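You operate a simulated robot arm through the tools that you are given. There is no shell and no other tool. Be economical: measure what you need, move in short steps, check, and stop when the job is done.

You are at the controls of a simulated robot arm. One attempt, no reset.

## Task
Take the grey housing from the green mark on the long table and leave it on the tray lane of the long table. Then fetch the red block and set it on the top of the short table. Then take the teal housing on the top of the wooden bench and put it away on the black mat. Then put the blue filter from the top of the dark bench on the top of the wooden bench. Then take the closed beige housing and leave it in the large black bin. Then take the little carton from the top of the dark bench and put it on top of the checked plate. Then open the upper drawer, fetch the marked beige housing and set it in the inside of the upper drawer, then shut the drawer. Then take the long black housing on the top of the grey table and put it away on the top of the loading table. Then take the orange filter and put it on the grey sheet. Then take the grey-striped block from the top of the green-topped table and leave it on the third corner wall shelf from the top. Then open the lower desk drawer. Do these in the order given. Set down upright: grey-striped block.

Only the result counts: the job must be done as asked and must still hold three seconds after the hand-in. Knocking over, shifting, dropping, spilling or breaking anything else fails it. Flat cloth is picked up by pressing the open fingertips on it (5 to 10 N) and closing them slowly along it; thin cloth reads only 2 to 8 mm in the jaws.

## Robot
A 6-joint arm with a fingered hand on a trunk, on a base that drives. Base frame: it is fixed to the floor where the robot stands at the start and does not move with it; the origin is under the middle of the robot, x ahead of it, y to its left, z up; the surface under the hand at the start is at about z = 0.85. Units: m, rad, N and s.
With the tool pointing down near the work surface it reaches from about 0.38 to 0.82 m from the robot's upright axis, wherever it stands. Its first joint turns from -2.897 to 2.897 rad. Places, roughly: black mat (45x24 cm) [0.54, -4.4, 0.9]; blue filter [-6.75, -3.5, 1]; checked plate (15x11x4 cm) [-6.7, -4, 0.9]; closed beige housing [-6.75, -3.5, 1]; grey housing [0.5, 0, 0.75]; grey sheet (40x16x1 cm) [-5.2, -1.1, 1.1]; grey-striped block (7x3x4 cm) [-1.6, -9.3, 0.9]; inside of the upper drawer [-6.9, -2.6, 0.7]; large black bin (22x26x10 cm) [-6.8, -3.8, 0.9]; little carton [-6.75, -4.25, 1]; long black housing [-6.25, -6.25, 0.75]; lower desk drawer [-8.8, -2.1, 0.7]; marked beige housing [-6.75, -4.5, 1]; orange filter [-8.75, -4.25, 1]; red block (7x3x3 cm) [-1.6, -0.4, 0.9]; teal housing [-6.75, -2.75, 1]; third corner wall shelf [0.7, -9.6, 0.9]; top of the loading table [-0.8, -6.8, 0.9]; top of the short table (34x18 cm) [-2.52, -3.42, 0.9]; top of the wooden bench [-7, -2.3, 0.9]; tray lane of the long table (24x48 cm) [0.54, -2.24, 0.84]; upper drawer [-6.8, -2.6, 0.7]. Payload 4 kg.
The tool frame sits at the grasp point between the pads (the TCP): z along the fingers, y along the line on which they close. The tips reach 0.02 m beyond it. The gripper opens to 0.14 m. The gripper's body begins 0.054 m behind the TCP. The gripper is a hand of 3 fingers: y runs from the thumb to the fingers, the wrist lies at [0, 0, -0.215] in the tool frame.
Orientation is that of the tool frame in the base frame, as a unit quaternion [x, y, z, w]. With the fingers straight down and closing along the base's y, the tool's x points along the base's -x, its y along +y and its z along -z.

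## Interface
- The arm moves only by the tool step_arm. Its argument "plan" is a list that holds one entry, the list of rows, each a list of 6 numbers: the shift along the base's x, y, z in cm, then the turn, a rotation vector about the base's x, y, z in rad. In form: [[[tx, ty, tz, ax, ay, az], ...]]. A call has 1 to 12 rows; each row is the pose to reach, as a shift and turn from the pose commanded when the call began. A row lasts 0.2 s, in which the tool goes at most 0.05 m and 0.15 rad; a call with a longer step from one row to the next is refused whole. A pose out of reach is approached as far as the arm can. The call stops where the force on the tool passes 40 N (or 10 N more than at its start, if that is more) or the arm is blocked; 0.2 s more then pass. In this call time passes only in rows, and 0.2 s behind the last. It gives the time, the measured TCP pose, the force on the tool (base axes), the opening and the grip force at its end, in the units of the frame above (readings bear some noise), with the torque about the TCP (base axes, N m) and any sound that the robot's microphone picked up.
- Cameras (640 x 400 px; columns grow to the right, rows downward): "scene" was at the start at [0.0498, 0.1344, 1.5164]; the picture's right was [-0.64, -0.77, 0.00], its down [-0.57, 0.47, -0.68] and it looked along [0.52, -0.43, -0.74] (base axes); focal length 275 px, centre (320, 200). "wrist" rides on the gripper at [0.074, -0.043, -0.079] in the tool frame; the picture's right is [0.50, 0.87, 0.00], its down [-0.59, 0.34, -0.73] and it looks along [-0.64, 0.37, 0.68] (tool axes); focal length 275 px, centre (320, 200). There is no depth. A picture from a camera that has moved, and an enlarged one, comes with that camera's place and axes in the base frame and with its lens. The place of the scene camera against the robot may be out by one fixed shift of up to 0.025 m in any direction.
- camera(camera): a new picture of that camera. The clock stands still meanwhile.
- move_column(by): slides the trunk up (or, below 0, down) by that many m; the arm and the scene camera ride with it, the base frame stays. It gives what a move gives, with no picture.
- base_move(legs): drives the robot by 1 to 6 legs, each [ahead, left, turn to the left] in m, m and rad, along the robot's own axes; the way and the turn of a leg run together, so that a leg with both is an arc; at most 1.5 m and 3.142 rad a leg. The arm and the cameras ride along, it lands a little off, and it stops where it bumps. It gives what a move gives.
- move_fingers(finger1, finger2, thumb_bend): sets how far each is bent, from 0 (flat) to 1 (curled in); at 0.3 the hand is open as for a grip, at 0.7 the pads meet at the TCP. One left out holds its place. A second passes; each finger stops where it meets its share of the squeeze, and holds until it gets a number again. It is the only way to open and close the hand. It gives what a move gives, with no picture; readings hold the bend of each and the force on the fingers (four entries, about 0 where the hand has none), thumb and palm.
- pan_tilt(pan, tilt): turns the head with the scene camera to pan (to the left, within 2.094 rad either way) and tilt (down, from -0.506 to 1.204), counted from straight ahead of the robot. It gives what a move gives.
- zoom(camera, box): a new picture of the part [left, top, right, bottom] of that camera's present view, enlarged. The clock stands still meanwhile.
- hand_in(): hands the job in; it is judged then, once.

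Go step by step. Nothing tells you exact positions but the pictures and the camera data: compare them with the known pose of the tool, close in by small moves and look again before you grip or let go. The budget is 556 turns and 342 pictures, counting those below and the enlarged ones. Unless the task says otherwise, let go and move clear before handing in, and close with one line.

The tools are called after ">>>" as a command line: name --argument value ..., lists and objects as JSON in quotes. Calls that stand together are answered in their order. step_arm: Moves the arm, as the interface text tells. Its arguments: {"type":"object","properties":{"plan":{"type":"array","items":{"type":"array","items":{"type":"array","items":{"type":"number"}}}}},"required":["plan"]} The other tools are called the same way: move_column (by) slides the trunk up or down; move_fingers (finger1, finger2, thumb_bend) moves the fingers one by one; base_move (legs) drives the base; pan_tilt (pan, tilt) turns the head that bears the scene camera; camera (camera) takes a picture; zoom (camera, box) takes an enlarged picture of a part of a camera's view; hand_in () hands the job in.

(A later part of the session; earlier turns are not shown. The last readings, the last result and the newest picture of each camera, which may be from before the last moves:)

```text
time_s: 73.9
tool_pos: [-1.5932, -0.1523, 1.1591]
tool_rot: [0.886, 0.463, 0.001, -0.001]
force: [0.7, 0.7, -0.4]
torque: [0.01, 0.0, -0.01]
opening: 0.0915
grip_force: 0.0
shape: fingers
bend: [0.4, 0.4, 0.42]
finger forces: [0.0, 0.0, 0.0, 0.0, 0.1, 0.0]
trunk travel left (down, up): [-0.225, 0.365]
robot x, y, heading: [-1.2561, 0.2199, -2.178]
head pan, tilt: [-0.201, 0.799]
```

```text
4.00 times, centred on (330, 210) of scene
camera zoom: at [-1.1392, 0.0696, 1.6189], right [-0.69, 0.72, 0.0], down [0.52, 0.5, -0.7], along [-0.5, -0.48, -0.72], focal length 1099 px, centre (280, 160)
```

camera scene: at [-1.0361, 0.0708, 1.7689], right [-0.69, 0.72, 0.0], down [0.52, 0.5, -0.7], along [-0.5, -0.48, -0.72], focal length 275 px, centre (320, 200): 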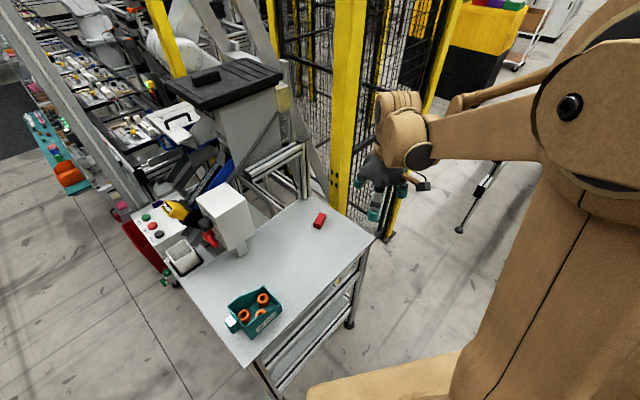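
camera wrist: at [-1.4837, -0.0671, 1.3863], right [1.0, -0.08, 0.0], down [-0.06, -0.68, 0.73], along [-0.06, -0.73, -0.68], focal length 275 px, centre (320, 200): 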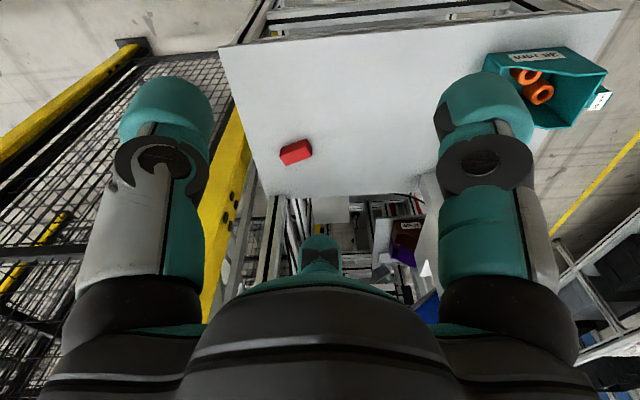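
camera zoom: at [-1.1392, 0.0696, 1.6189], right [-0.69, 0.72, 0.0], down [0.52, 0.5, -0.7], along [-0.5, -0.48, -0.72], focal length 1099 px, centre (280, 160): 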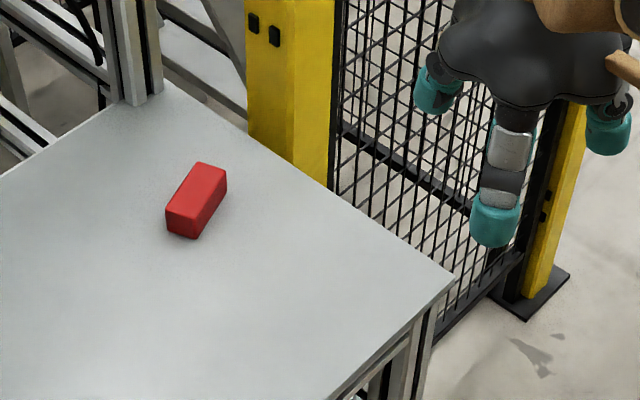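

The block's long axis runs about 19° from x and its centre is about [-1.559, -0.433]. I'll move over it, turning 0.935 rad.

>>> step_arm --plan '[[[0.5, -4, 0, 0, 0, 0.13], [1, -8, 0, 0, 0, 0.26], [1.5, -12, 0, 0, 0, 0.4], [2, -16, -2, 0, 0, 0.54], [2.5, -20, -4, 0, 0, 0.68], [3, -24, -7, 0, 0, 0.81], [3.4, -28, -10, 0, 0, 0.935]]]'

>>> camera --camera "wrist"

>>> zoom --camera "scene" --box '[200, 110, 440, 260]'

```text
refused: row 6 steps farther than a row can; nothing moved
```

```text
307 pictures are left
camera wrist: at [-1.5875, -0.0674, 1.2367], right [1.0, -0.08, 0.0], down [-0.06, -0.68, 0.73], along [-0.06, -0.73, -0.68], focal length 275 px, centre (320, 200)
```

wrist: 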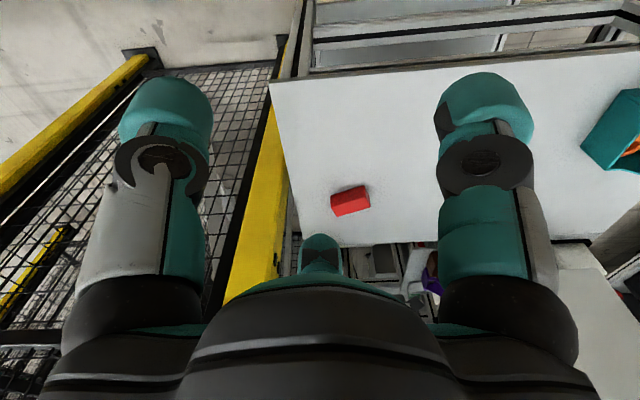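

```text
2.67 times, centred on (320, 185) of scene
camera zoom: at [-1.1392, 0.0696, 1.6189], right [-0.69, 0.72, 0.0], down [0.52, 0.5, -0.7], along [-0.5, -0.48, -0.72], focal length 733 px, centre (320, 240)
```

zoom: 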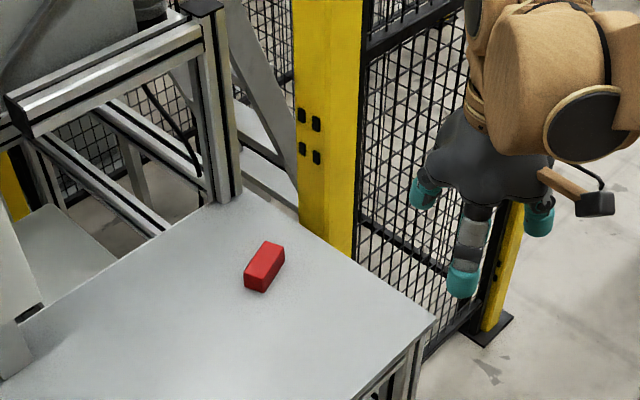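

>>> step_arm --plan '[[[0.5, -3.5, 0, 0, 0, 0.12], [1, -7, -1, 0, 0, 0.24], [1.5, -10.5, -2, 0, 0, 0.36], [2, -14, -3, 0, 0, 0.48], [2.5, -17.5, -4.5, 0, 0, 0.6], [3, -21, -6, 0, 0, 0.72], [3.4, -24.5, -8, 0, 0, 0.83], [3.4, -28, -10, 0, 0, 0.935]]]'

>>> camera --camera "wrist"

>>> zoom --camera "scene" --box '[200, 110, 440, 260]'

```text
time_s: 75.7
tool_pos: [-1.5592, -0.4332, 1.0582]
tool_rot: [0.582, 0.813, 0.001, 0.0]
force: [0.3, 0.1, -0.1]
torque: [0.03, 0.01, 0.01]
opening: 0.0915
grip_force: 0.1
shape: fingers
bend: [0.4, 0.4, 0.42]
finger forces: [0.0, 0.0, 0.0, 0.1, 0.1, 0.0]
trunk travel left (down, up): [-0.225, 0.365]
robot x, y, heading: [-1.2548, 0.2217, -2.176]
head pan, tilt: [-0.201, 0.799]
```

```text
305 pictures are left
camera wrist: at [-1.6249, -0.3772, 1.1347], right [0.66, 0.75, 0.0], down [0.51, -0.45, 0.73], along [0.55, -0.48, -0.68], focal length 275 px, centre (320, 200)
```

wrist: 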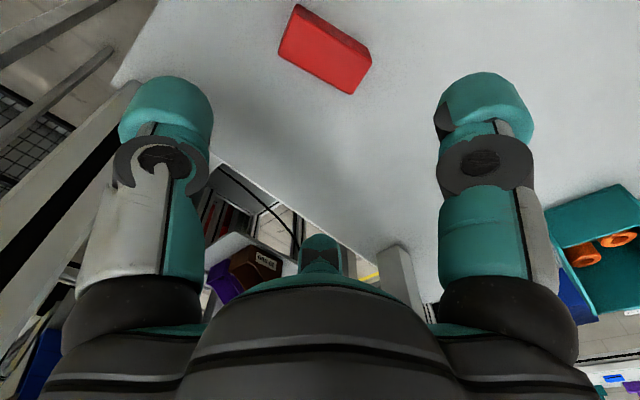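

```text
2.67 times, centred on (320, 185) of scene
camera zoom: at [-1.1396, 0.0678, 1.6186], right [-0.69, 0.72, 0.0], down [0.52, 0.5, -0.7], along [-0.5, -0.48, -0.72], focal length 733 px, centre (320, 240)
```

zoom: 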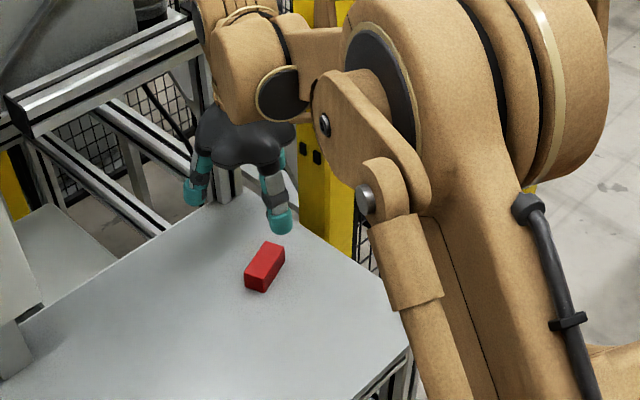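

The wrist view confirms the centre at about [-1.561, -0.428] with the long axis aligned. I'll open the thumb and descend to just above grip height.

>>> move_fingers --finger1 0.38 --finger2 0.38 --thumb_bend 0.3

>>> step_arm --plan '[[[-0.1, 0.3, -4, 0, 0, 0], [-0.2, 0.5, -8, 0, 0, 0], [-0.2, 0.5, -12, 0, 0, 0], [-0.2, 0.5, -14.5, 0, 0, 0], [-0.2, 0.5, -15.3, 0, 0, 0]]]'

>>> camera --camera "wrist"

>>> zoom --camera "scene" --box '[200, 110, 440, 260]'

```text
time_s: 76.7
tool_pos: [-1.5595, -0.4325, 1.0576]
tool_rot: [0.582, 0.813, 0.0, 0.0]
force: [0.3, 0.3, -0.6]
torque: [-0.01, 0.0, 0.01]
opening: 0.1129
grip_force: 0.1
shape: fingers
bend: [0.38, 0.38, 0.3]
finger forces: [0.1, 0.0, 0.0, 0.0, 0.1, 0.0]
trunk travel left (down, up): [-0.225, 0.365]
robot x, y, heading: [-1.2582, 0.2236, -2.174]
head pan, tilt: [-0.201, 0.799]
```

```text
time_s: 77.7
tool_pos: [-1.5636, -0.4276, 0.9229]
tool_rot: [0.582, 0.813, 0.0, -0.001]
force: [0.6, 1.6, 23.4]
torque: [0.3, -0.76, 0.17]
opening: 0.1138
grip_force: 11.7
shape: fingers
bend: [0.38, 0.38, 0.3]
finger forces: [11.6, 11.8, 0.0, 0.1, 0.0, 0.0]
trunk travel left (down, up): [-0.225, 0.365]
robot x, y, heading: [-1.2554, 0.2239, -2.177]
head pan, tilt: [-0.201, 0.799]
stopped in row 5: the force on the tool passed its limit at 76 N (the readings are from after the stop); the commanded pose is now the measured one
```

```text
303 pictures are left
camera wrist: at [-1.6283, -0.3715, 0.9997], right [0.66, 0.75, 0.0], down [0.51, -0.45, 0.73], along [0.55, -0.48, -0.68], focal length 275 px, centre (320, 200)
```

wrist: 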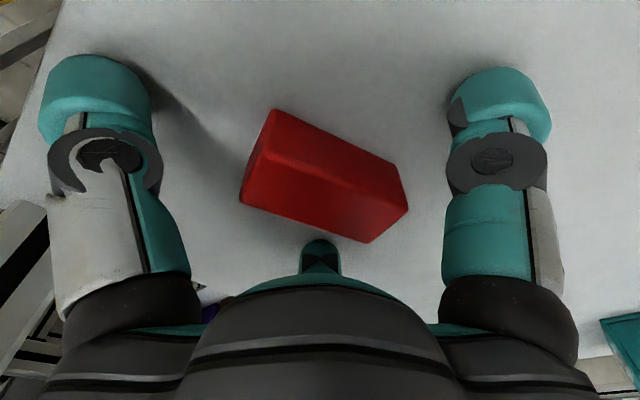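

```text
2.67 times, centred on (320, 185) of scene
camera zoom: at [-1.1387, 0.0703, 1.6191], right [-0.69, 0.72, 0.0], down [0.52, 0.49, -0.7], along [-0.5, -0.48, -0.72], focal length 733 px, centre (320, 240)
```

zoom: 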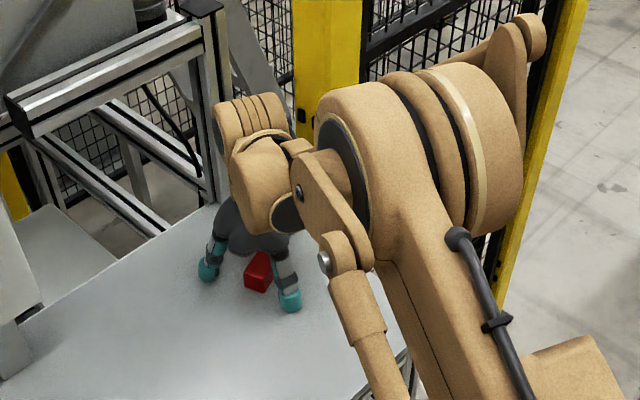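

The fingertips met the table at TCP z = 0.923, so this table is at about 0.90 rather than 0.875. I'll rise 6 mm, centre slightly and close.

>>> step_arm --plan '[[[0, 0, 0.7, 0, 0, 0], [-0.4, 0.5, 0.7, 0, 0, 0]]]'

>>> move_fingers --finger1 0.75 --finger2 0.75 --thumb_bend 0.65

>>> camera --camera "wrist"

```text
time_s: 78.3
tool_pos: [-1.569, -0.4232, 0.9273]
tool_rot: [0.583, 0.813, 0.0, 0.0]
force: [0.0, -0.1, -0.6]
torque: [0.01, 0.01, 0.01]
opening: 0.113
grip_force: 0.1
shape: fingers
bend: [0.38, 0.38, 0.3]
finger forces: [0.0, 0.0, 0.1, 0.1, 0.0, 0.0]
trunk travel left (down, up): [-0.225, 0.365]
robot x, y, heading: [-1.2559, 0.2264, -2.178]
head pan, tilt: [-0.201, 0.799]
```

```text
time_s: 79.3
tool_pos: [-1.5678, -0.4232, 0.928]
tool_rot: [0.583, 0.813, 0.0, 0.0]
force: [0.4, 0.0, 0.4]
torque: [-0.03, -0.03, -0.04]
opening: 0.0334
grip_force: 16.4
shape: fingers
bend: [0.61, 0.61, 0.6]
finger forces: [10.4, 10.5, 0.1, 0.0, 12.1, 0.1]
trunk travel left (down, up): [-0.225, 0.365]
robot x, y, heading: [-1.2599, 0.2218, -2.179]
head pan, tilt: [-0.201, 0.799]
```

```text
301 pictures are left
camera wrist: at [-1.633, -0.367, 1.0049], right [0.66, 0.75, 0.0], down [0.51, -0.45, 0.73], along [0.55, -0.48, -0.68], focal length 275 px, centre (320, 200)
```

wrist: 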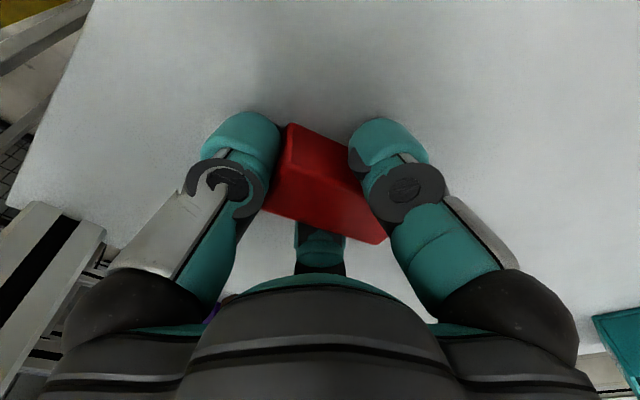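

The block is held. I'll lift it and retract along the way I came in.

>>> step_arm --plan '[[[0, 0, 4, 0, 0, 0], [0, 0, 8, 0, 0, 0], [0, 0, 12, 0, 0, 0], [0, 4, 14, 0, 0, -0.1], [-0.5, 8, 15, 0, 0, -0.2], [-1, 12, 16, 0, 0, -0.3], [-1.5, 16, 16, 0, 0, -0.4], [-2, 20, 16, 0, 0, -0.5], [-2, 24, 16, 0, 0, -0.6]]]'

>>> move_column --by 0.25

>>> camera --camera "wrist"

>>> pan_tilt --pan 0.6 --tilt 0.3

>>> camera --camera "scene"

>>> pan_tilt --pan -1.5 --tilt 0.3

>>> camera --camera "scene"

```text
time_s: 81.3
tool_pos: [-1.5873, -0.1815, 1.0901]
tool_rot: [0.797, 0.604, 0.0, 0.0]
force: [-1.0, 0.4, 0.4]
torque: [0.04, 0.01, 0.01]
opening: 0.033
grip_force: 16.0
shape: fingers
bend: [0.61, 0.61, 0.6]
finger forces: [10.2, 10.6, 0.0, 0.0, 11.7, 0.0]
trunk travel left (down, up): [-0.225, 0.365]
robot x, y, heading: [-1.26, 0.2221, -2.174]
head pan, tilt: [-0.201, 0.799]
```

```text
time_s: 83.9
tool_pos: [-1.5877, -0.1835, 1.3374]
tool_rot: [0.797, 0.604, 0.001, 0.0]
force: [-0.6, 0.3, -0.6]
torque: [-0.03, 0.01, -0.03]
opening: 0.0328
grip_force: 16.0
shape: fingers
bend: [0.61, 0.61, 0.6]
finger forces: [10.2, 10.6, 0.0, 0.1, 11.6, 0.0]
trunk travel left (down, up): [-0.475, 0.115]
robot x, y, heading: [-1.2589, 0.2199, -2.177]
head pan, tilt: [-0.201, 0.799]
```

```text
300 pictures are left
camera wrist: at [-1.6091, -0.0997, 1.4162], right [0.97, 0.25, 0.0], down [0.17, -0.66, 0.73], along [0.18, -0.71, -0.68], focal length 275 px, centre (320, 200)
```

wrist: 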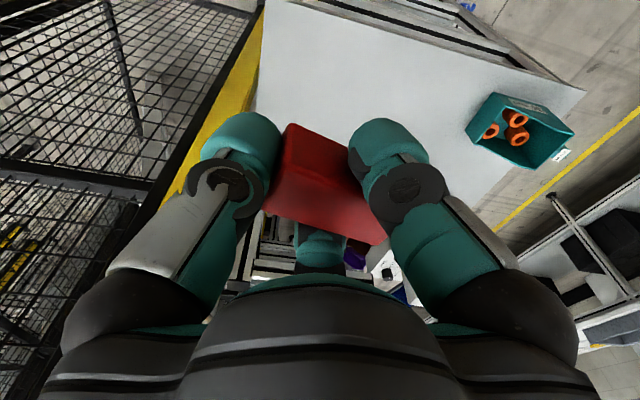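

```text
time_s: 85.0
tool_pos: [-1.5868, -0.1828, 1.3387]
tool_rot: [0.797, 0.604, 0.0, 0.0]
force: [0.7, -0.2, -1.2]
torque: [0.01, 0.0, 0.01]
opening: 0.0328
grip_force: 16.2
shape: fingers
bend: [0.61, 0.61, 0.6]
finger forces: [10.2, 10.5, 0.0, 0.1, 11.6, 0.0]
trunk travel left (down, up): [-0.475, 0.115]
robot x, y, heading: [-1.255, 0.2209, -2.179]
head pan, tilt: [0.6, 0.3]
```

```text
299 pictures are left
camera scene: at [-1.0819, 0.0314, 1.9131], right [-1.0, 0.01, 0.0], down [0.0, 0.3, -0.95], along [-0.01, -0.95, -0.3], focal length 275 px, centre (320, 200)
```

scene: 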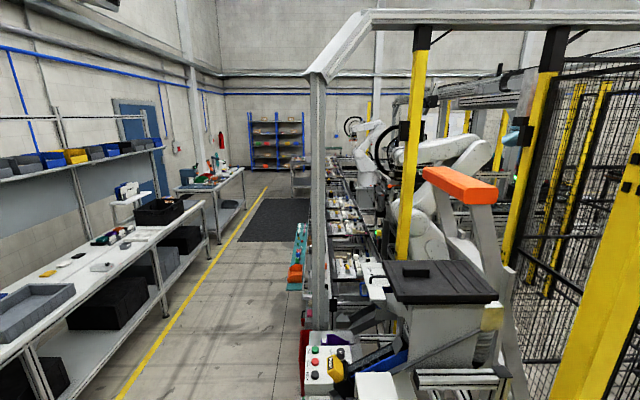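

```text
time_s: 87.0
tool_pos: [-1.5877, -0.1834, 1.3401]
tool_rot: [0.797, 0.604, 0.0, -0.001]
force: [0.5, -1.2, 0.1]
torque: [0.01, -0.04, -0.02]
opening: 0.0329
grip_force: 16.0
shape: fingers
bend: [0.61, 0.61, 0.6]
finger forces: [10.2, 10.5, 0.0, 0.0, 11.6, 0.1]
trunk travel left (down, up): [-0.475, 0.115]
robot x, y, heading: [-1.2524, 0.2203, -2.179]
head pan, tilt: [-1.499, 0.3]
```

```text
298 pictures are left
camera scene: at [-1.1614, 0.1725, 1.9131], right [0.51, 0.86, 0.0], down [0.25, -0.15, -0.96], along [-0.82, 0.49, -0.3], focal length 275 px, centre (320, 200)
```

scene: 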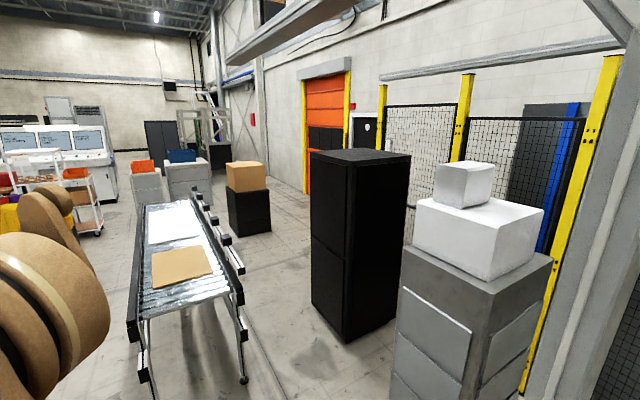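

Held well. The short table should lie beyond or within the line, so I'll back out to the corridor and look at it from about y = -2.8.

>>> pan_tilt --pan -0.5 --tilt 0.2

>>> camera --camera "scene"

>>> base_move --legs '[[-0.4, 0.9, 0]]'

>>> base_move --legs '[[0, 0.2, 0.609], [1.4, 0, 0], [1.3, 0, 0]]'

>>> pan_tilt --pan -1.2 --tilt 0.4

>>> camera --camera "scene"

```text
time_s: 88.3
tool_pos: [-1.5864, -0.1821, 1.3394]
tool_rot: [0.797, 0.603, 0.0, 0.0]
force: [0.5, -0.4, -0.7]
torque: [0.04, 0.0, 0.0]
opening: 0.0332
grip_force: 16.4
shape: fingers
bend: [0.61, 0.61, 0.6]
finger forces: [10.2, 10.5, 0.0, 0.0, 11.6, 0.0]
trunk travel left (down, up): [-0.475, 0.115]
robot x, y, heading: [-1.2565, 0.2227, -2.18]
head pan, tilt: [-0.499, 0.201]
```

```text
297 pictures are left
camera scene: at [-1.1645, 0.0832, 1.9224], right [-0.45, 0.89, 0.0], down [0.18, 0.09, -0.98], along [-0.88, -0.44, -0.2], focal length 275 px, centre (320, 200)
```

scene: 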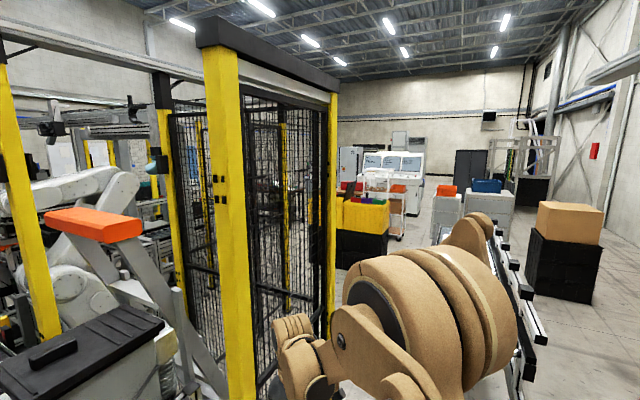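

```text
time_s: 93.4
tool_pos: [-0.6198, -0.3675, 1.3386]
tool_rot: [0.8, 0.6, 0.0, 0.0]
force: [-0.2, -0.7, -0.6]
torque: [0.03, -0.01, 0.0]
opening: 0.033
grip_force: 15.8
shape: fingers
bend: [0.61, 0.61, 0.6]
finger forces: [10.1, 10.5, 0.0, 0.1, 11.6, 0.0]
trunk travel left (down, up): [-0.475, 0.115]
robot x, y, heading: [-0.2854, 0.0333, -2.192]
head pan, tilt: [-0.499, 0.201]
```

```text
time_s: 108.1
tool_pos: [-0.0975, -3.2292, 1.3396]
tool_rot: [0.572, 0.82, 0.0, 0.001]
force: [-0.1, -0.3, -0.2]
torque: [-0.02, -0.01, 0.03]
opening: 0.0327
grip_force: 15.5
shape: fingers
bend: [0.61, 0.61, 0.6]
finger forces: [9.7, 10.2, 0.0, 0.0, 11.5, 0.1]
trunk travel left (down, up): [-0.475, 0.115]
robot x, y, heading: [-0.0705, -2.7064, -1.553]
head pan, tilt: [-0.499, 0.201]
```

```text
time_s: 109.2
tool_pos: [-0.0973, -3.2289, 1.3381]
tool_rot: [0.572, 0.82, 0.0, 0.0]
force: [-0.9, -0.8, -0.9]
torque: [0.02, 0.03, 0.01]
opening: 0.0332
grip_force: 15.5
shape: fingers
bend: [0.61, 0.61, 0.6]
finger forces: [9.7, 10.1, 0.0, 0.0, 11.5, 0.0]
trunk travel left (down, up): [-0.475, 0.115]
robot x, y, heading: [-0.067, -2.7079, -1.554]
head pan, tilt: [-1.201, 0.4]
```

```text
296 pictures are left
camera scene: at [0.0463, -2.7243, 1.9039], right [-0.38, 0.93, 0.0], down [0.36, 0.15, -0.92], along [-0.85, -0.35, -0.39], focal length 275 px, centre (320, 200)
```

scene: 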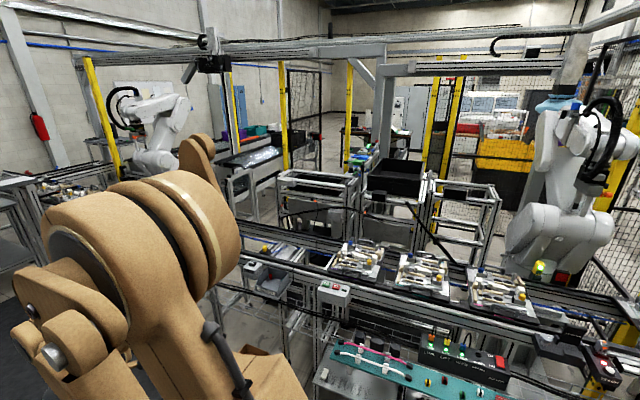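

The short table's top should be at about pixel (352,190), behind the conveyor. I'll zoom in to understand access.

>>> zoom --camera "scene" --box '[220, 60, 540, 260]'

>>> zoom --camera "scene" --box '[270, 130, 430, 230]'

```text
2.00 times, centred on (380, 160) of scene
camera zoom: at [0.0463, -2.7243, 1.9039], right [-0.38, 0.93, 0.0], down [0.36, 0.15, -0.92], along [-0.85, -0.35, -0.39], focal length 550 px, centre (200, 280)
```

zoom: 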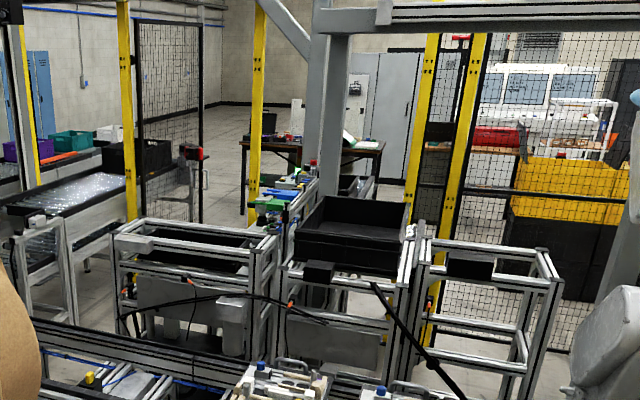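

```text
4.00 times, centred on (350, 180) of scene
camera zoom: at [0.0463, -2.7243, 1.9039], right [-0.38, 0.93, 0.0], down [0.36, 0.15, -0.92], along [-0.85, -0.35, -0.39], focal length 1099 px, centre (200, 280)
```

zoom: 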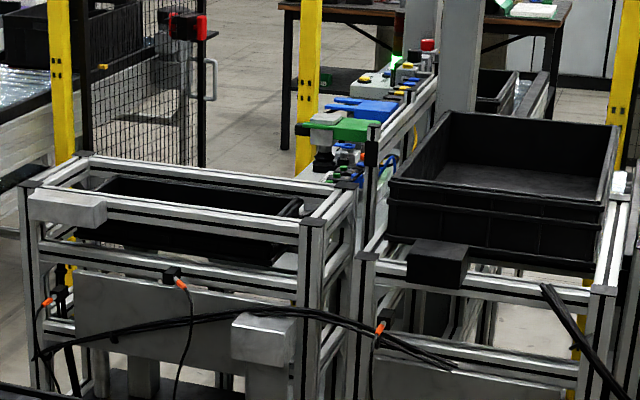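

The short table is inside the fenced zone, probably reachable from the far (-x) side. I'll look south to see whether the line can be passed there.

>>> pan_tilt --pan 0.0 --tilt 0.3

>>> camera --camera "scene"

>>> zoom --camera "scene" --box '[300, 50, 620, 250]'

```text
time_s: 110.6
tool_pos: [-0.0976, -3.2288, 1.3396]
tool_rot: [0.572, 0.82, 0.001, 0.001]
force: [-0.3, -0.1, -0.7]
torque: [-0.01, 0.01, 0.0]
opening: 0.033
grip_force: 16.1
shape: fingers
bend: [0.61, 0.61, 0.6]
finger forces: [9.7, 10.2, 0.0, 0.0, 11.4, 0.0]
trunk travel left (down, up): [-0.475, 0.115]
robot x, y, heading: [-0.0691, -2.7091, -1.553]
head pan, tilt: [0.0, 0.3]
```

```text
293 pictures are left
camera scene: at [0.1336, -2.7825, 1.9131], right [-1.0, -0.02, 0.0], down [-0.01, 0.3, -0.96], along [0.02, -0.95, -0.3], focal length 275 px, centre (320, 200)
```

scene: 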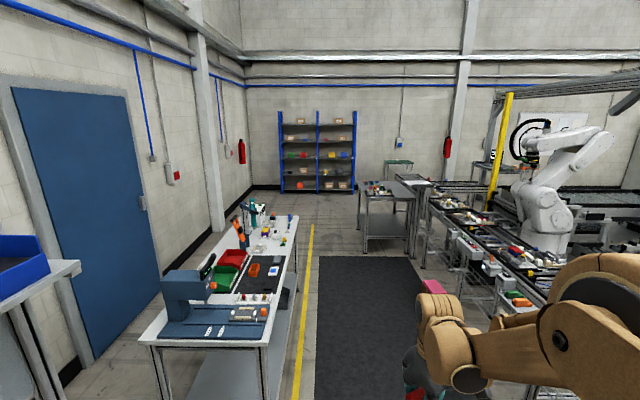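

```text
2.00 times, centred on (460, 150) of scene
camera zoom: at [0.1336, -2.7825, 1.9131], right [-1.0, -0.02, 0.0], down [-0.01, 0.3, -0.96], along [0.02, -0.95, -0.3], focal length 550 px, centre (40, 300)
```

zoom: 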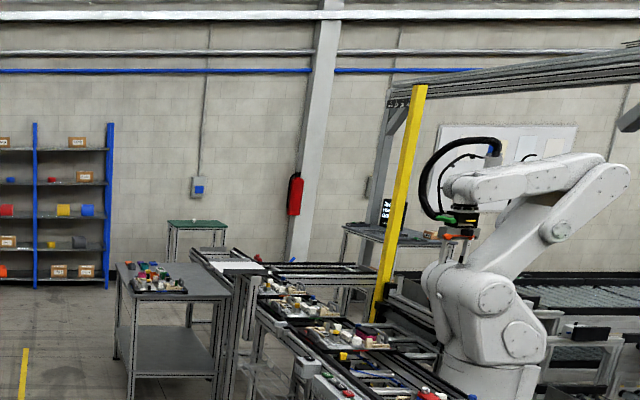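

South of the line there seems to be floor between it and the green table. I'll drive down the aisle to about y = -5.4 and look again.

>>> base_move --legs '[[1.4, 0, 0], [1.3, 0, 0]]'

>>> pan_tilt --pan -0.5 --tilt 0.3

>>> camera --camera "scene"

>>> pan_tilt --pan 0.3 --tilt 0.3

>>> camera --camera "scene"

```text
time_s: 123.7
tool_pos: [-0.0361, -5.9357, 1.3393]
tool_rot: [0.561, 0.828, 0.0, -0.001]
force: [-0.5, -0.7, -0.6]
torque: [-0.02, 0.03, -0.01]
opening: 0.0328
grip_force: 15.8
shape: fingers
bend: [0.61, 0.61, 0.6]
finger forces: [9.7, 10.2, 0.1, 0.0, 11.5, 0.0]
trunk travel left (down, up): [-0.475, 0.115]
robot x, y, heading: [-0.0192, -5.4106, -1.526]
head pan, tilt: [0.0, 0.3]
```

```text
time_s: 124.6
tool_pos: [-0.0364, -5.9351, 1.3382]
tool_rot: [0.56, 0.828, 0.0, 0.0]
force: [-0.4, 0.1, -1.0]
torque: [0.02, 0.01, -0.01]
opening: 0.033
grip_force: 15.8
shape: fingers
bend: [0.61, 0.61, 0.6]
finger forces: [9.6, 10.1, 0.0, 0.0, 11.5, 0.1]
trunk travel left (down, up): [-0.475, 0.115]
robot x, y, heading: [-0.019, -5.4102, -1.526]
head pan, tilt: [-0.499, 0.3]
```

```text
291 pictures are left
camera scene: at [0.1366, -5.4738, 1.9131], right [-0.9, 0.44, 0.0], down [0.13, 0.27, -0.96], along [-0.42, -0.86, -0.3], focal length 275 px, centre (320, 200)
```

scene: 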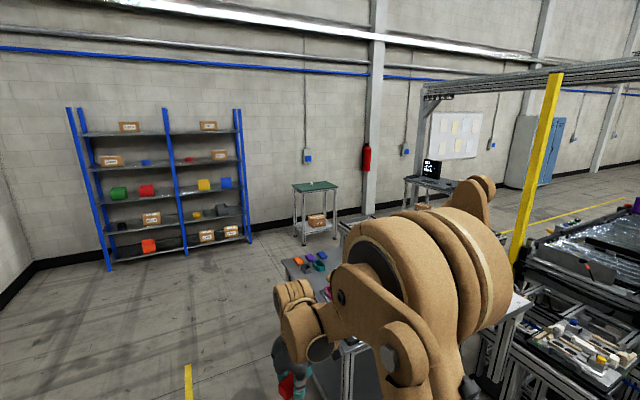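

```text
time_s: 125.8
tool_pos: [-0.0358, -5.9347, 1.3377]
tool_rot: [0.56, 0.828, 0.0, 0.001]
force: [-0.2, -0.6, -0.8]
torque: [0.01, 0.0, 0.01]
opening: 0.033
grip_force: 16.1
shape: fingers
bend: [0.61, 0.61, 0.6]
finger forces: [9.7, 10.2, 0.0, 0.0, 11.6, 0.0]
trunk travel left (down, up): [-0.475, 0.115]
robot x, y, heading: [-0.0218, -5.413, -1.527]
head pan, tilt: [0.3, 0.3]
```

```text
290 pictures are left
camera scene: at [0.2089, -5.4777, 1.9131], right [-0.94, -0.34, 0.0], down [-0.1, 0.28, -0.96], along [0.32, -0.9, -0.3], focal length 275 px, centre (320, 200)
```

scene: 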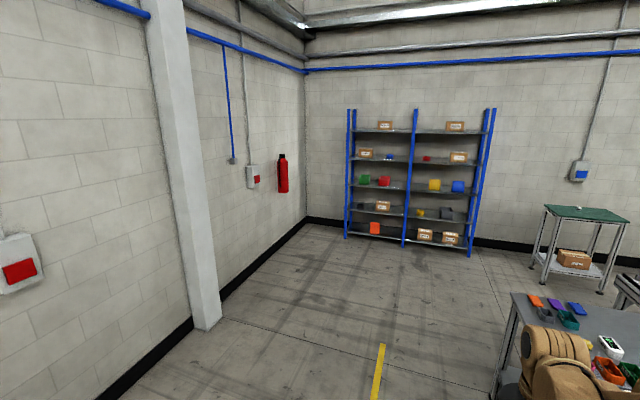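

There's a free aisle along the south wall. I'll pass the loading table on its +x side and turn to face -x at about y = -8.

>>> base_move --legs '[[0, 0.35, 0], [1.4, 0, 0], [1.2, 0, 0], [0, 0, -1.6]]'

>>> pan_tilt --pan 0.3 --tilt 0.35

>>> camera --camera "scene"

>>> pan_tilt --pan -0.5 --tilt 0.35

>>> camera --camera "scene"

```text
time_s: 127.6
tool_pos: [0.1328, -5.936, 1.3298]
tool_rot: [0.564, 0.826, -0.003, 0.002]
force: [-1.6, -2.0, -2.3]
torque: [0.08, -0.08, 0.0]
opening: 0.0327
grip_force: 15.5
shape: fingers
bend: [0.61, 0.61, 0.6]
finger forces: [9.3, 9.9, 0.1, 0.0, 11.6, 0.0]
trunk travel left (down, up): [-0.475, 0.115]
robot x, y, heading: [0.1559, -5.403, -1.542]
head pan, tilt: [0.3, 0.3]
stopped in leg 1: the robot was blocked; the commanded pose is now the measured one
```

```text
time_s: 128.2
tool_pos: [0.0793, -5.891, 1.3419]
tool_rot: [0.576, 0.817, 0.0, 0.01]
force: [-1.6, -0.9, -2.0]
torque: [0.09, -0.18, 0.01]
opening: 0.0327
grip_force: 14.8
shape: fingers
bend: [0.61, 0.61, 0.6]
finger forces: [9.2, 9.7, 0.0, 0.0, 11.5, 0.0]
trunk travel left (down, up): [-0.475, 0.115]
robot x, y, heading: [0.1324, -5.3823, -1.568]
head pan, tilt: [0.3, 0.351]
```

```text
289 pictures are left
camera scene: at [0.3392, -5.4654, 1.9103], right [-0.95, -0.3, -0.01], down [-0.09, 0.33, -0.94], along [0.29, -0.89, -0.35], focal length 275 px, centre (320, 200)
```

scene: 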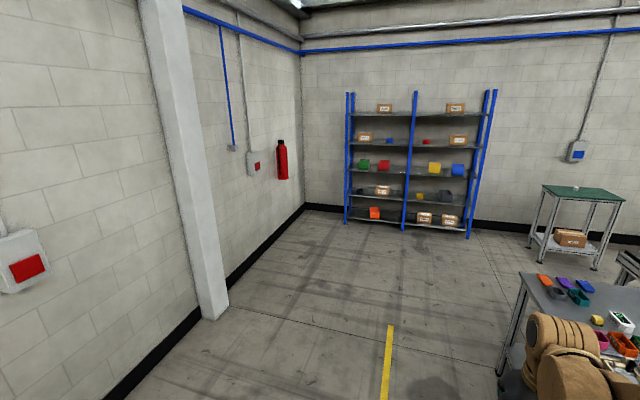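

```text
time_s: 129.4
tool_pos: [0.1328, -5.9034, 1.3448]
tool_rot: [0.559, 0.829, -0.006, 0.005]
force: [0.0, -0.2, -0.9]
torque: [-0.06, -0.01, 0.0]
opening: 0.0328
grip_force: 14.3
shape: fingers
bend: [0.61, 0.61, 0.6]
finger forces: [9.2, 9.6, 0.1, 0.0, 11.3, 0.1]
trunk travel left (down, up): [-0.475, 0.115]
robot x, y, heading: [0.1433, -5.4006, -1.523]
head pan, tilt: [-0.499, 0.351]
```

```text
288 pictures are left
camera scene: at [0.3028, -5.466, 1.9083], right [-0.9, 0.44, 0.0], down [0.15, 0.31, -0.94], along [-0.41, -0.84, -0.35], focal length 275 px, centre (320, 200)
```

scene: 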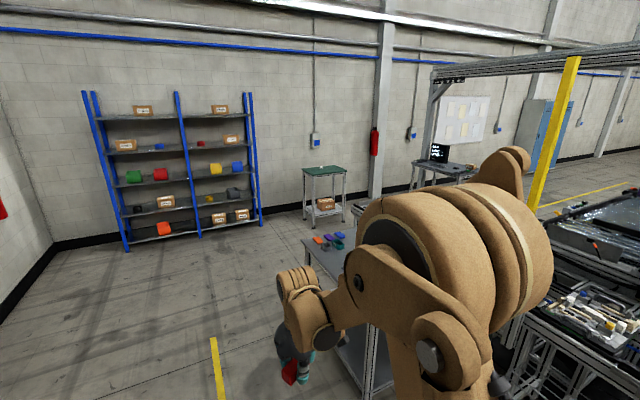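

I was blocked on the left, presumably by the second bench beside me. I'll check what's there.

>>> pan_tilt --pan 1.4 --tilt 0.9

>>> camera --camera "scene"

```text
time_s: 131.2
tool_pos: [0.134, -5.9016, 1.3456]
tool_rot: [0.56, 0.828, -0.007, 0.005]
force: [0.4, 0.9, -0.4]
torque: [-0.04, -0.02, -0.01]
opening: 0.0324
grip_force: 15.0
shape: fingers
bend: [0.61, 0.61, 0.6]
finger forces: [9.3, 9.7, 0.1, 0.0, 11.4, 0.0]
trunk travel left (down, up): [-0.475, 0.115]
robot x, y, heading: [0.146, -5.4027, -1.529]
head pan, tilt: [1.4, 0.901]
```

```text
287 pictures are left
camera scene: at [0.4213, -5.3896, 1.8609], right [-0.13, -0.99, 0.0], down [-0.78, 0.1, -0.62], along [0.62, -0.08, -0.78], focal length 275 px, centre (320, 200)
```

scene: 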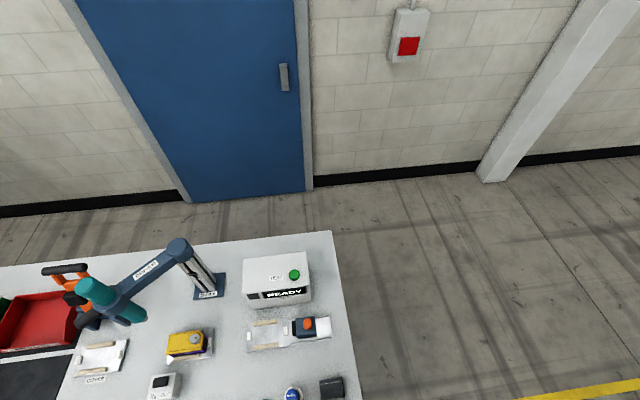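

The bench's items look undisturbed; it ends at y ≈ -5.5. I'll back off to the right, go past the end, then shift left.

>>> base_move --legs '[[0, -0.1, 0], [0.75, 0, 0], [0, 0.35, 0], [1.0, 0, 0], [0.9, 0, 0], [0, 0, -1.6]]'

>>> pan_tilt --pan 0.3 --tilt 0.35

>>> camera --camera "scene"

>>> pan_tilt --pan -0.5 --tilt 0.35

>>> camera --camera "scene"

```text
time_s: 150.8
tool_pos: [-0.0152, -8.024, 1.3458]
tool_rot: [0.98, 0.199, -0.01, -0.001]
force: [0.8, -0.2, -0.9]
torque: [-0.02, -0.02, 0.0]
opening: 0.0324
grip_force: 13.8
shape: fingers
bend: [0.61, 0.61, 0.6]
finger forces: [8.1, 9.1, 0.0, 0.1, 11.2, 0.1]
trunk travel left (down, up): [-0.475, 0.115]
robot x, y, heading: [0.4846, -8.0314, -3.082]
head pan, tilt: [1.4, 0.901]
```

```text
time_s: 152.1
tool_pos: [-0.016, -8.024, 1.3451]
tool_rot: [0.98, 0.199, -0.009, -0.001]
force: [-0.7, -0.4, -1.3]
torque: [0.06, 0.01, 0.03]
opening: 0.0324
grip_force: 14.1
shape: fingers
bend: [0.61, 0.61, 0.6]
finger forces: [8.2, 8.9, 0.0, 0.1, 11.3, 0.0]
trunk travel left (down, up): [-0.475, 0.115]
robot x, y, heading: [0.4836, -8.0287, -3.079]
head pan, tilt: [0.3, 0.351]
```

```text
286 pictures are left
camera scene: at [0.4371, -8.2562, 1.9084], right [-0.35, 0.94, 0.0], down [0.32, 0.12, -0.94], along [-0.88, -0.33, -0.34], focal length 275 px, centre (320, 200)
```

scene: 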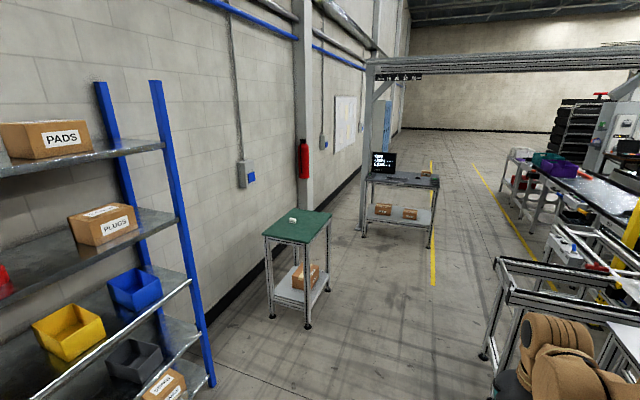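

```text
time_s: 153.2
tool_pos: [-0.0147, -8.0238, 1.3464]
tool_rot: [0.98, 0.199, -0.009, 0.0]
force: [0.1, -0.4, -0.7]
torque: [-0.01, 0.01, -0.02]
opening: 0.0323
grip_force: 14.7
shape: fingers
bend: [0.61, 0.61, 0.6]
finger forces: [8.3, 9.0, 0.1, 0.0, 11.2, 0.0]
trunk travel left (down, up): [-0.475, 0.115]
robot x, y, heading: [0.4829, -8.0299, -3.081]
head pan, tilt: [-0.499, 0.351]
```

```text
285 pictures are left
camera scene: at [0.4398, -8.1837, 1.9084], right [0.42, 0.91, 0.0], down [0.31, -0.15, -0.94], along [-0.85, 0.4, -0.34], focal length 275 px, centre (320, 200)
```

scene: 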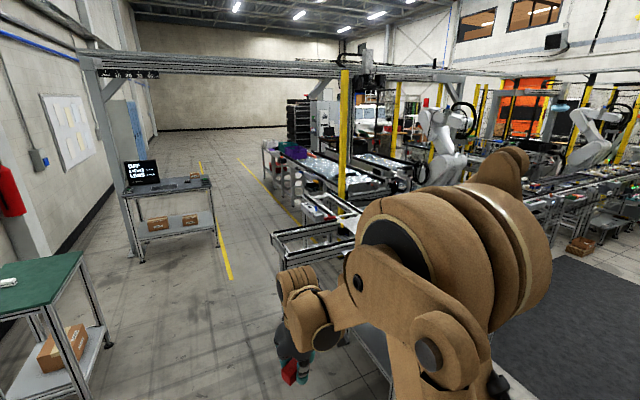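

A wide aisle runs west; the green table and terminal table are on the left, and the line end is on the right at y ≈ -7.7. I'll drive through between them.

>>> base_move --legs '[[1.45, 0.21, 0], [1.25, -0.3, 0]]'

>>> camera --camera "scene"

>>> pan_tilt --pan 0.2 --tilt 0.35

>>> camera --camera "scene"

```text
time_s: 166.5
tool_pos: [-2.693, -8.1184, 1.3451]
tool_rot: [0.98, 0.2, -0.01, -0.001]
force: [-0.1, 0.5, -0.3]
torque: [-0.03, -0.01, 0.0]
opening: 0.0325
grip_force: 14.3
shape: fingers
bend: [0.61, 0.61, 0.6]
finger forces: [8.2, 9.0, 0.0, 0.0, 11.1, 0.0]
trunk travel left (down, up): [-0.475, 0.115]
robot x, y, heading: [-2.1987, -8.1264, -3.084]
head pan, tilt: [-0.499, 0.351]
```

```text
284 pictures are left
camera scene: at [-2.2381, -8.2773, 1.9084], right [0.42, 0.91, 0.0], down [0.31, -0.14, -0.94], along [-0.85, 0.4, -0.34], focal length 275 px, centre (320, 200)
```

scene: 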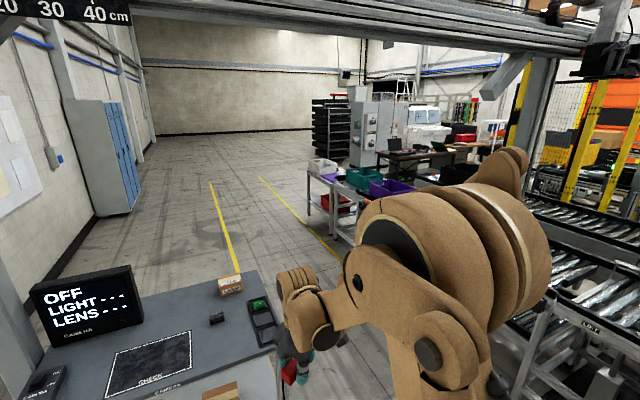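

```text
time_s: 167.5
tool_pos: [-2.6939, -8.1191, 1.3456]
tool_rot: [0.98, 0.2, -0.009, -0.001]
force: [-0.3, 0.3, -0.3]
torque: [0.0, -0.01, -0.02]
opening: 0.0327
grip_force: 14.3
shape: fingers
bend: [0.61, 0.61, 0.6]
finger forces: [8.3, 8.9, 0.0, 0.1, 11.1, 0.0]
trunk travel left (down, up): [-0.475, 0.115]
robot x, y, heading: [-2.1945, -8.1216, -3.079]
head pan, tilt: [0.201, 0.351]
```

```text
283 pictures are left
camera scene: at [-2.2434, -8.3409, 1.9084], right [-0.26, 0.97, 0.0], down [0.33, 0.09, -0.94], along [-0.91, -0.24, -0.34], focal length 275 px, centre (320, 200)
```

scene: 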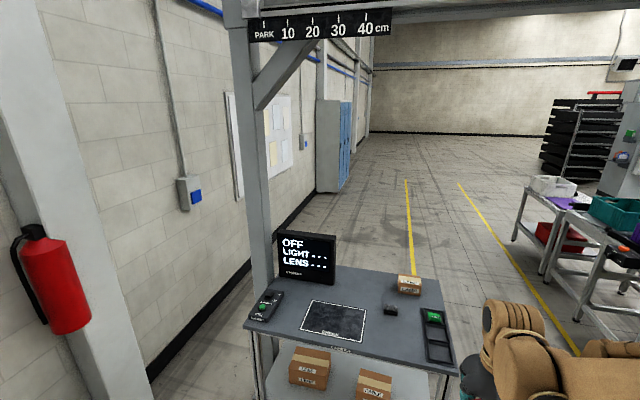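

The gap ahead lies between the terminal table (right edge y ≈ -8.0) and a roller conveyor on my right. I'll check that side precisely.

>>> pan_tilt --pan -0.95 --tilt 0.8

>>> camera --camera "scene"

```text
time_s: 168.9
tool_pos: [-2.6934, -8.1192, 1.3459]
tool_rot: [0.98, 0.2, -0.01, -0.001]
force: [0.3, -0.6, -0.9]
torque: [0.01, 0.01, 0.0]
opening: 0.0323
grip_force: 14.1
shape: fingers
bend: [0.61, 0.61, 0.6]
finger forces: [8.2, 8.9, 0.1, 0.1, 11.2, 0.1]
trunk travel left (down, up): [-0.475, 0.115]
robot x, y, heading: [-2.194, -8.1246, -3.075]
head pan, tilt: [-0.949, 0.799]
```

```text
282 pictures are left
camera scene: at [-2.2045, -8.2542, 1.8688], right [0.77, 0.63, 0.0], down [0.45, -0.55, -0.7], along [-0.44, 0.54, -0.72], focal length 275 px, centre (320, 200)
```

scene: 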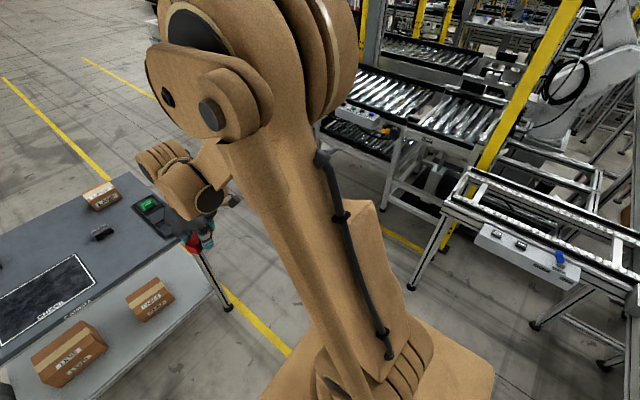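

The gap spans y -8.04…-7.13, so I'll centre on y ≈ -7.6 and go through.

>>> base_move --legs '[[0.16, -0.53, 0], [1.3, -0.09, 0], [1.0, -0.2, 0]]'

>>> pan_tilt --pan -0.5 --tilt 0.3

>>> camera --camera "scene"

>>> pan_tilt --pan -1.5 --tilt 0.3

>>> camera --camera "scene"

```text
time_s: 183.1
tool_pos: [-5.198, -7.4426, 1.3454]
tool_rot: [0.98, 0.197, -0.009, -0.001]
force: [0.3, -0.5, -1.4]
torque: [0.03, 0.01, 0.01]
opening: 0.0322
grip_force: 14.0
shape: fingers
bend: [0.61, 0.61, 0.6]
finger forces: [8.3, 9.0, 0.1, 0.1, 11.1, 0.1]
trunk travel left (down, up): [-0.475, 0.115]
robot x, y, heading: [-4.6956, -7.4494, -3.085]
head pan, tilt: [-0.949, 0.799]
```

```text
time_s: 184.0
tool_pos: [-5.1964, -7.443, 1.345]
tool_rot: [0.98, 0.197, -0.009, -0.002]
force: [0.2, -0.3, -0.2]
torque: [-0.01, -0.01, -0.02]
opening: 0.0324
grip_force: 14.6
shape: fingers
bend: [0.61, 0.61, 0.6]
finger forces: [8.2, 9.0, 0.0, 0.0, 11.1, 0.1]
trunk travel left (down, up): [-0.475, 0.115]
robot x, y, heading: [-4.6975, -7.4507, -3.082]
head pan, tilt: [-0.499, 0.3]
```

```text
281 pictures are left
camera scene: at [-4.7426, -7.6037, 1.913], right [0.43, 0.9, 0.0], down [0.27, -0.13, -0.95], along [-0.86, 0.41, -0.3], focal length 275 px, centre (320, 200)
```

scene: 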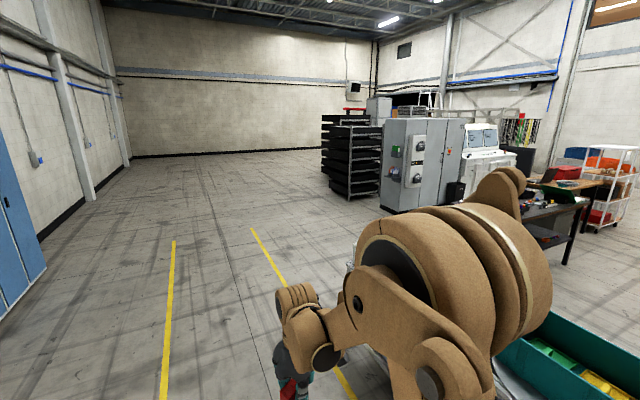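

```text
time_s: 185.3
tool_pos: [-5.1966, -7.4427, 1.3461]
tool_rot: [0.98, 0.197, -0.009, -0.001]
force: [-0.5, 0.2, -0.1]
torque: [-0.02, -0.04, -0.01]
opening: 0.0323
grip_force: 14.2
shape: fingers
bend: [0.61, 0.61, 0.6]
finger forces: [8.2, 8.9, 0.0, 0.0, 11.1, 0.0]
trunk travel left (down, up): [-0.475, 0.115]
robot x, y, heading: [-4.6995, -7.4503, -3.083]
head pan, tilt: [-1.499, 0.3]
```

```text
280 pictures are left
camera scene: at [-4.6703, -7.5512, 1.9131], right [0.99, 0.13, 0.0], down [0.04, -0.29, -0.96], along [-0.12, 0.95, -0.3], focal length 275 px, centre (320, 200)
```

scene: 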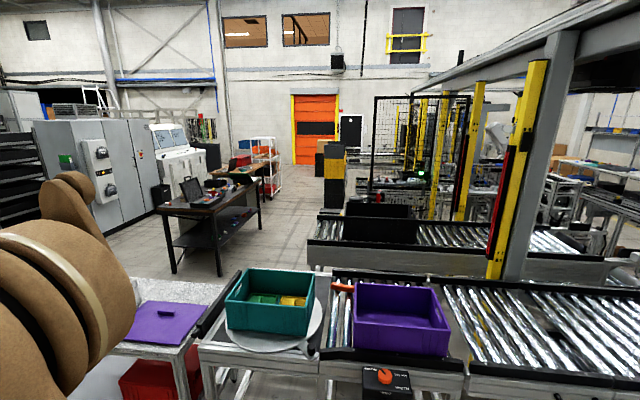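

I'm past the line. The dark bench is to the north-west, and the short table's gate opens west of the line, so I'll go round west of the grey table and look north.

>>> base_move --legs '[[1.4, -0.08, 0], [1.2, -0.07, 0], [0, 0, -1.6]]'

>>> pan_tilt --pan 0.2 --tilt 0.35

>>> camera --camera "scene"

>>> pan_tilt --pan -0.9 --tilt 0.35

>>> camera --camera "scene"

```text
time_s: 201.9
tool_pos: [-7.2765, -6.9099, 1.3451]
tool_rot: [0.82, -0.572, -0.005, -0.007]
force: [-0.7, -0.3, 0.0]
torque: [-0.01, -0.04, -0.06]
opening: 0.0321
grip_force: 13.6
shape: fingers
bend: [0.61, 0.6, 0.6]
finger forces: [7.8, 8.7, 0.1, 0.0, 11.1, 0.0]
trunk travel left (down, up): [-0.475, 0.115]
robot x, y, heading: [-7.3067, -7.4103, 1.581]
head pan, tilt: [-1.499, 0.3]
```

```text
time_s: 203.6
tool_pos: [-7.2773, -6.9099, 1.3462]
tool_rot: [0.82, -0.572, -0.006, -0.007]
force: [-0.7, 0.0, -0.2]
torque: [0.0, 0.0, -0.02]
opening: 0.0321
grip_force: 13.3
shape: fingers
bend: [0.61, 0.6, 0.6]
finger forces: [8.0, 8.8, 0.1, 0.0, 11.2, 0.1]
trunk travel left (down, up): [-0.475, 0.115]
robot x, y, heading: [-7.3072, -7.4095, 1.58]
head pan, tilt: [0.201, 0.351]
```

```text
279 pictures are left
camera scene: at [-7.5079, -7.3446, 1.9084], right [0.98, 0.21, 0.0], down [0.07, -0.34, -0.94], along [-0.2, 0.92, -0.34], focal length 275 px, centre (320, 200)
```

scene: 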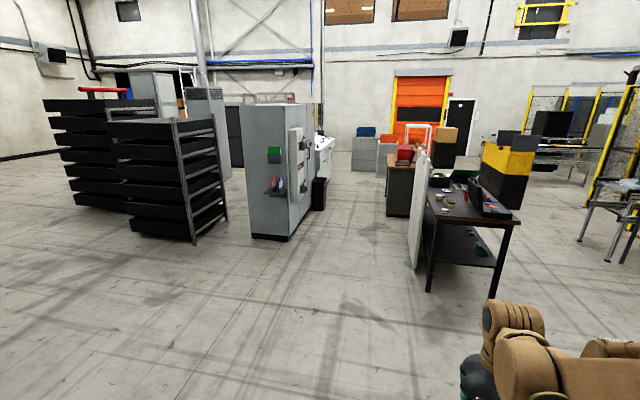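

```text
time_s: 204.9
tool_pos: [-7.2765, -6.91, 1.3466]
tool_rot: [0.82, -0.573, -0.006, -0.007]
force: [-0.3, -0.4, -0.9]
torque: [-0.01, 0.01, 0.0]
opening: 0.0319
grip_force: 13.8
shape: fingers
bend: [0.61, 0.6, 0.6]
finger forces: [7.9, 8.7, 0.0, 0.1, 11.1, 0.0]
trunk travel left (down, up): [-0.475, 0.115]
robot x, y, heading: [-7.3076, -7.4101, 1.581]
head pan, tilt: [-0.901, 0.351]
```

```text
278 pictures are left
camera scene: at [-7.416, -7.3768, 1.9084], right [0.63, -0.78, 0.0], down [-0.27, -0.22, -0.94], along [0.73, 0.59, -0.34], focal length 275 px, centre (320, 200)
```

scene: 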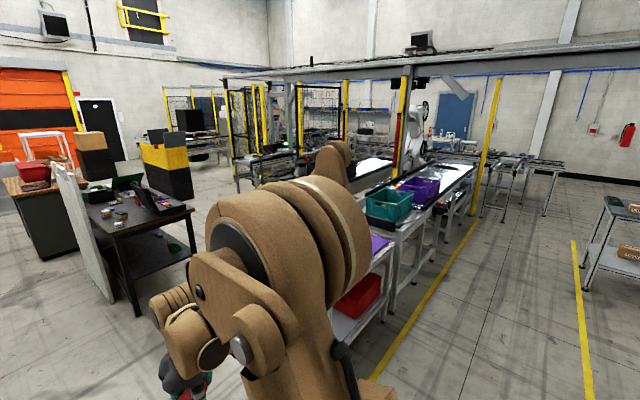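

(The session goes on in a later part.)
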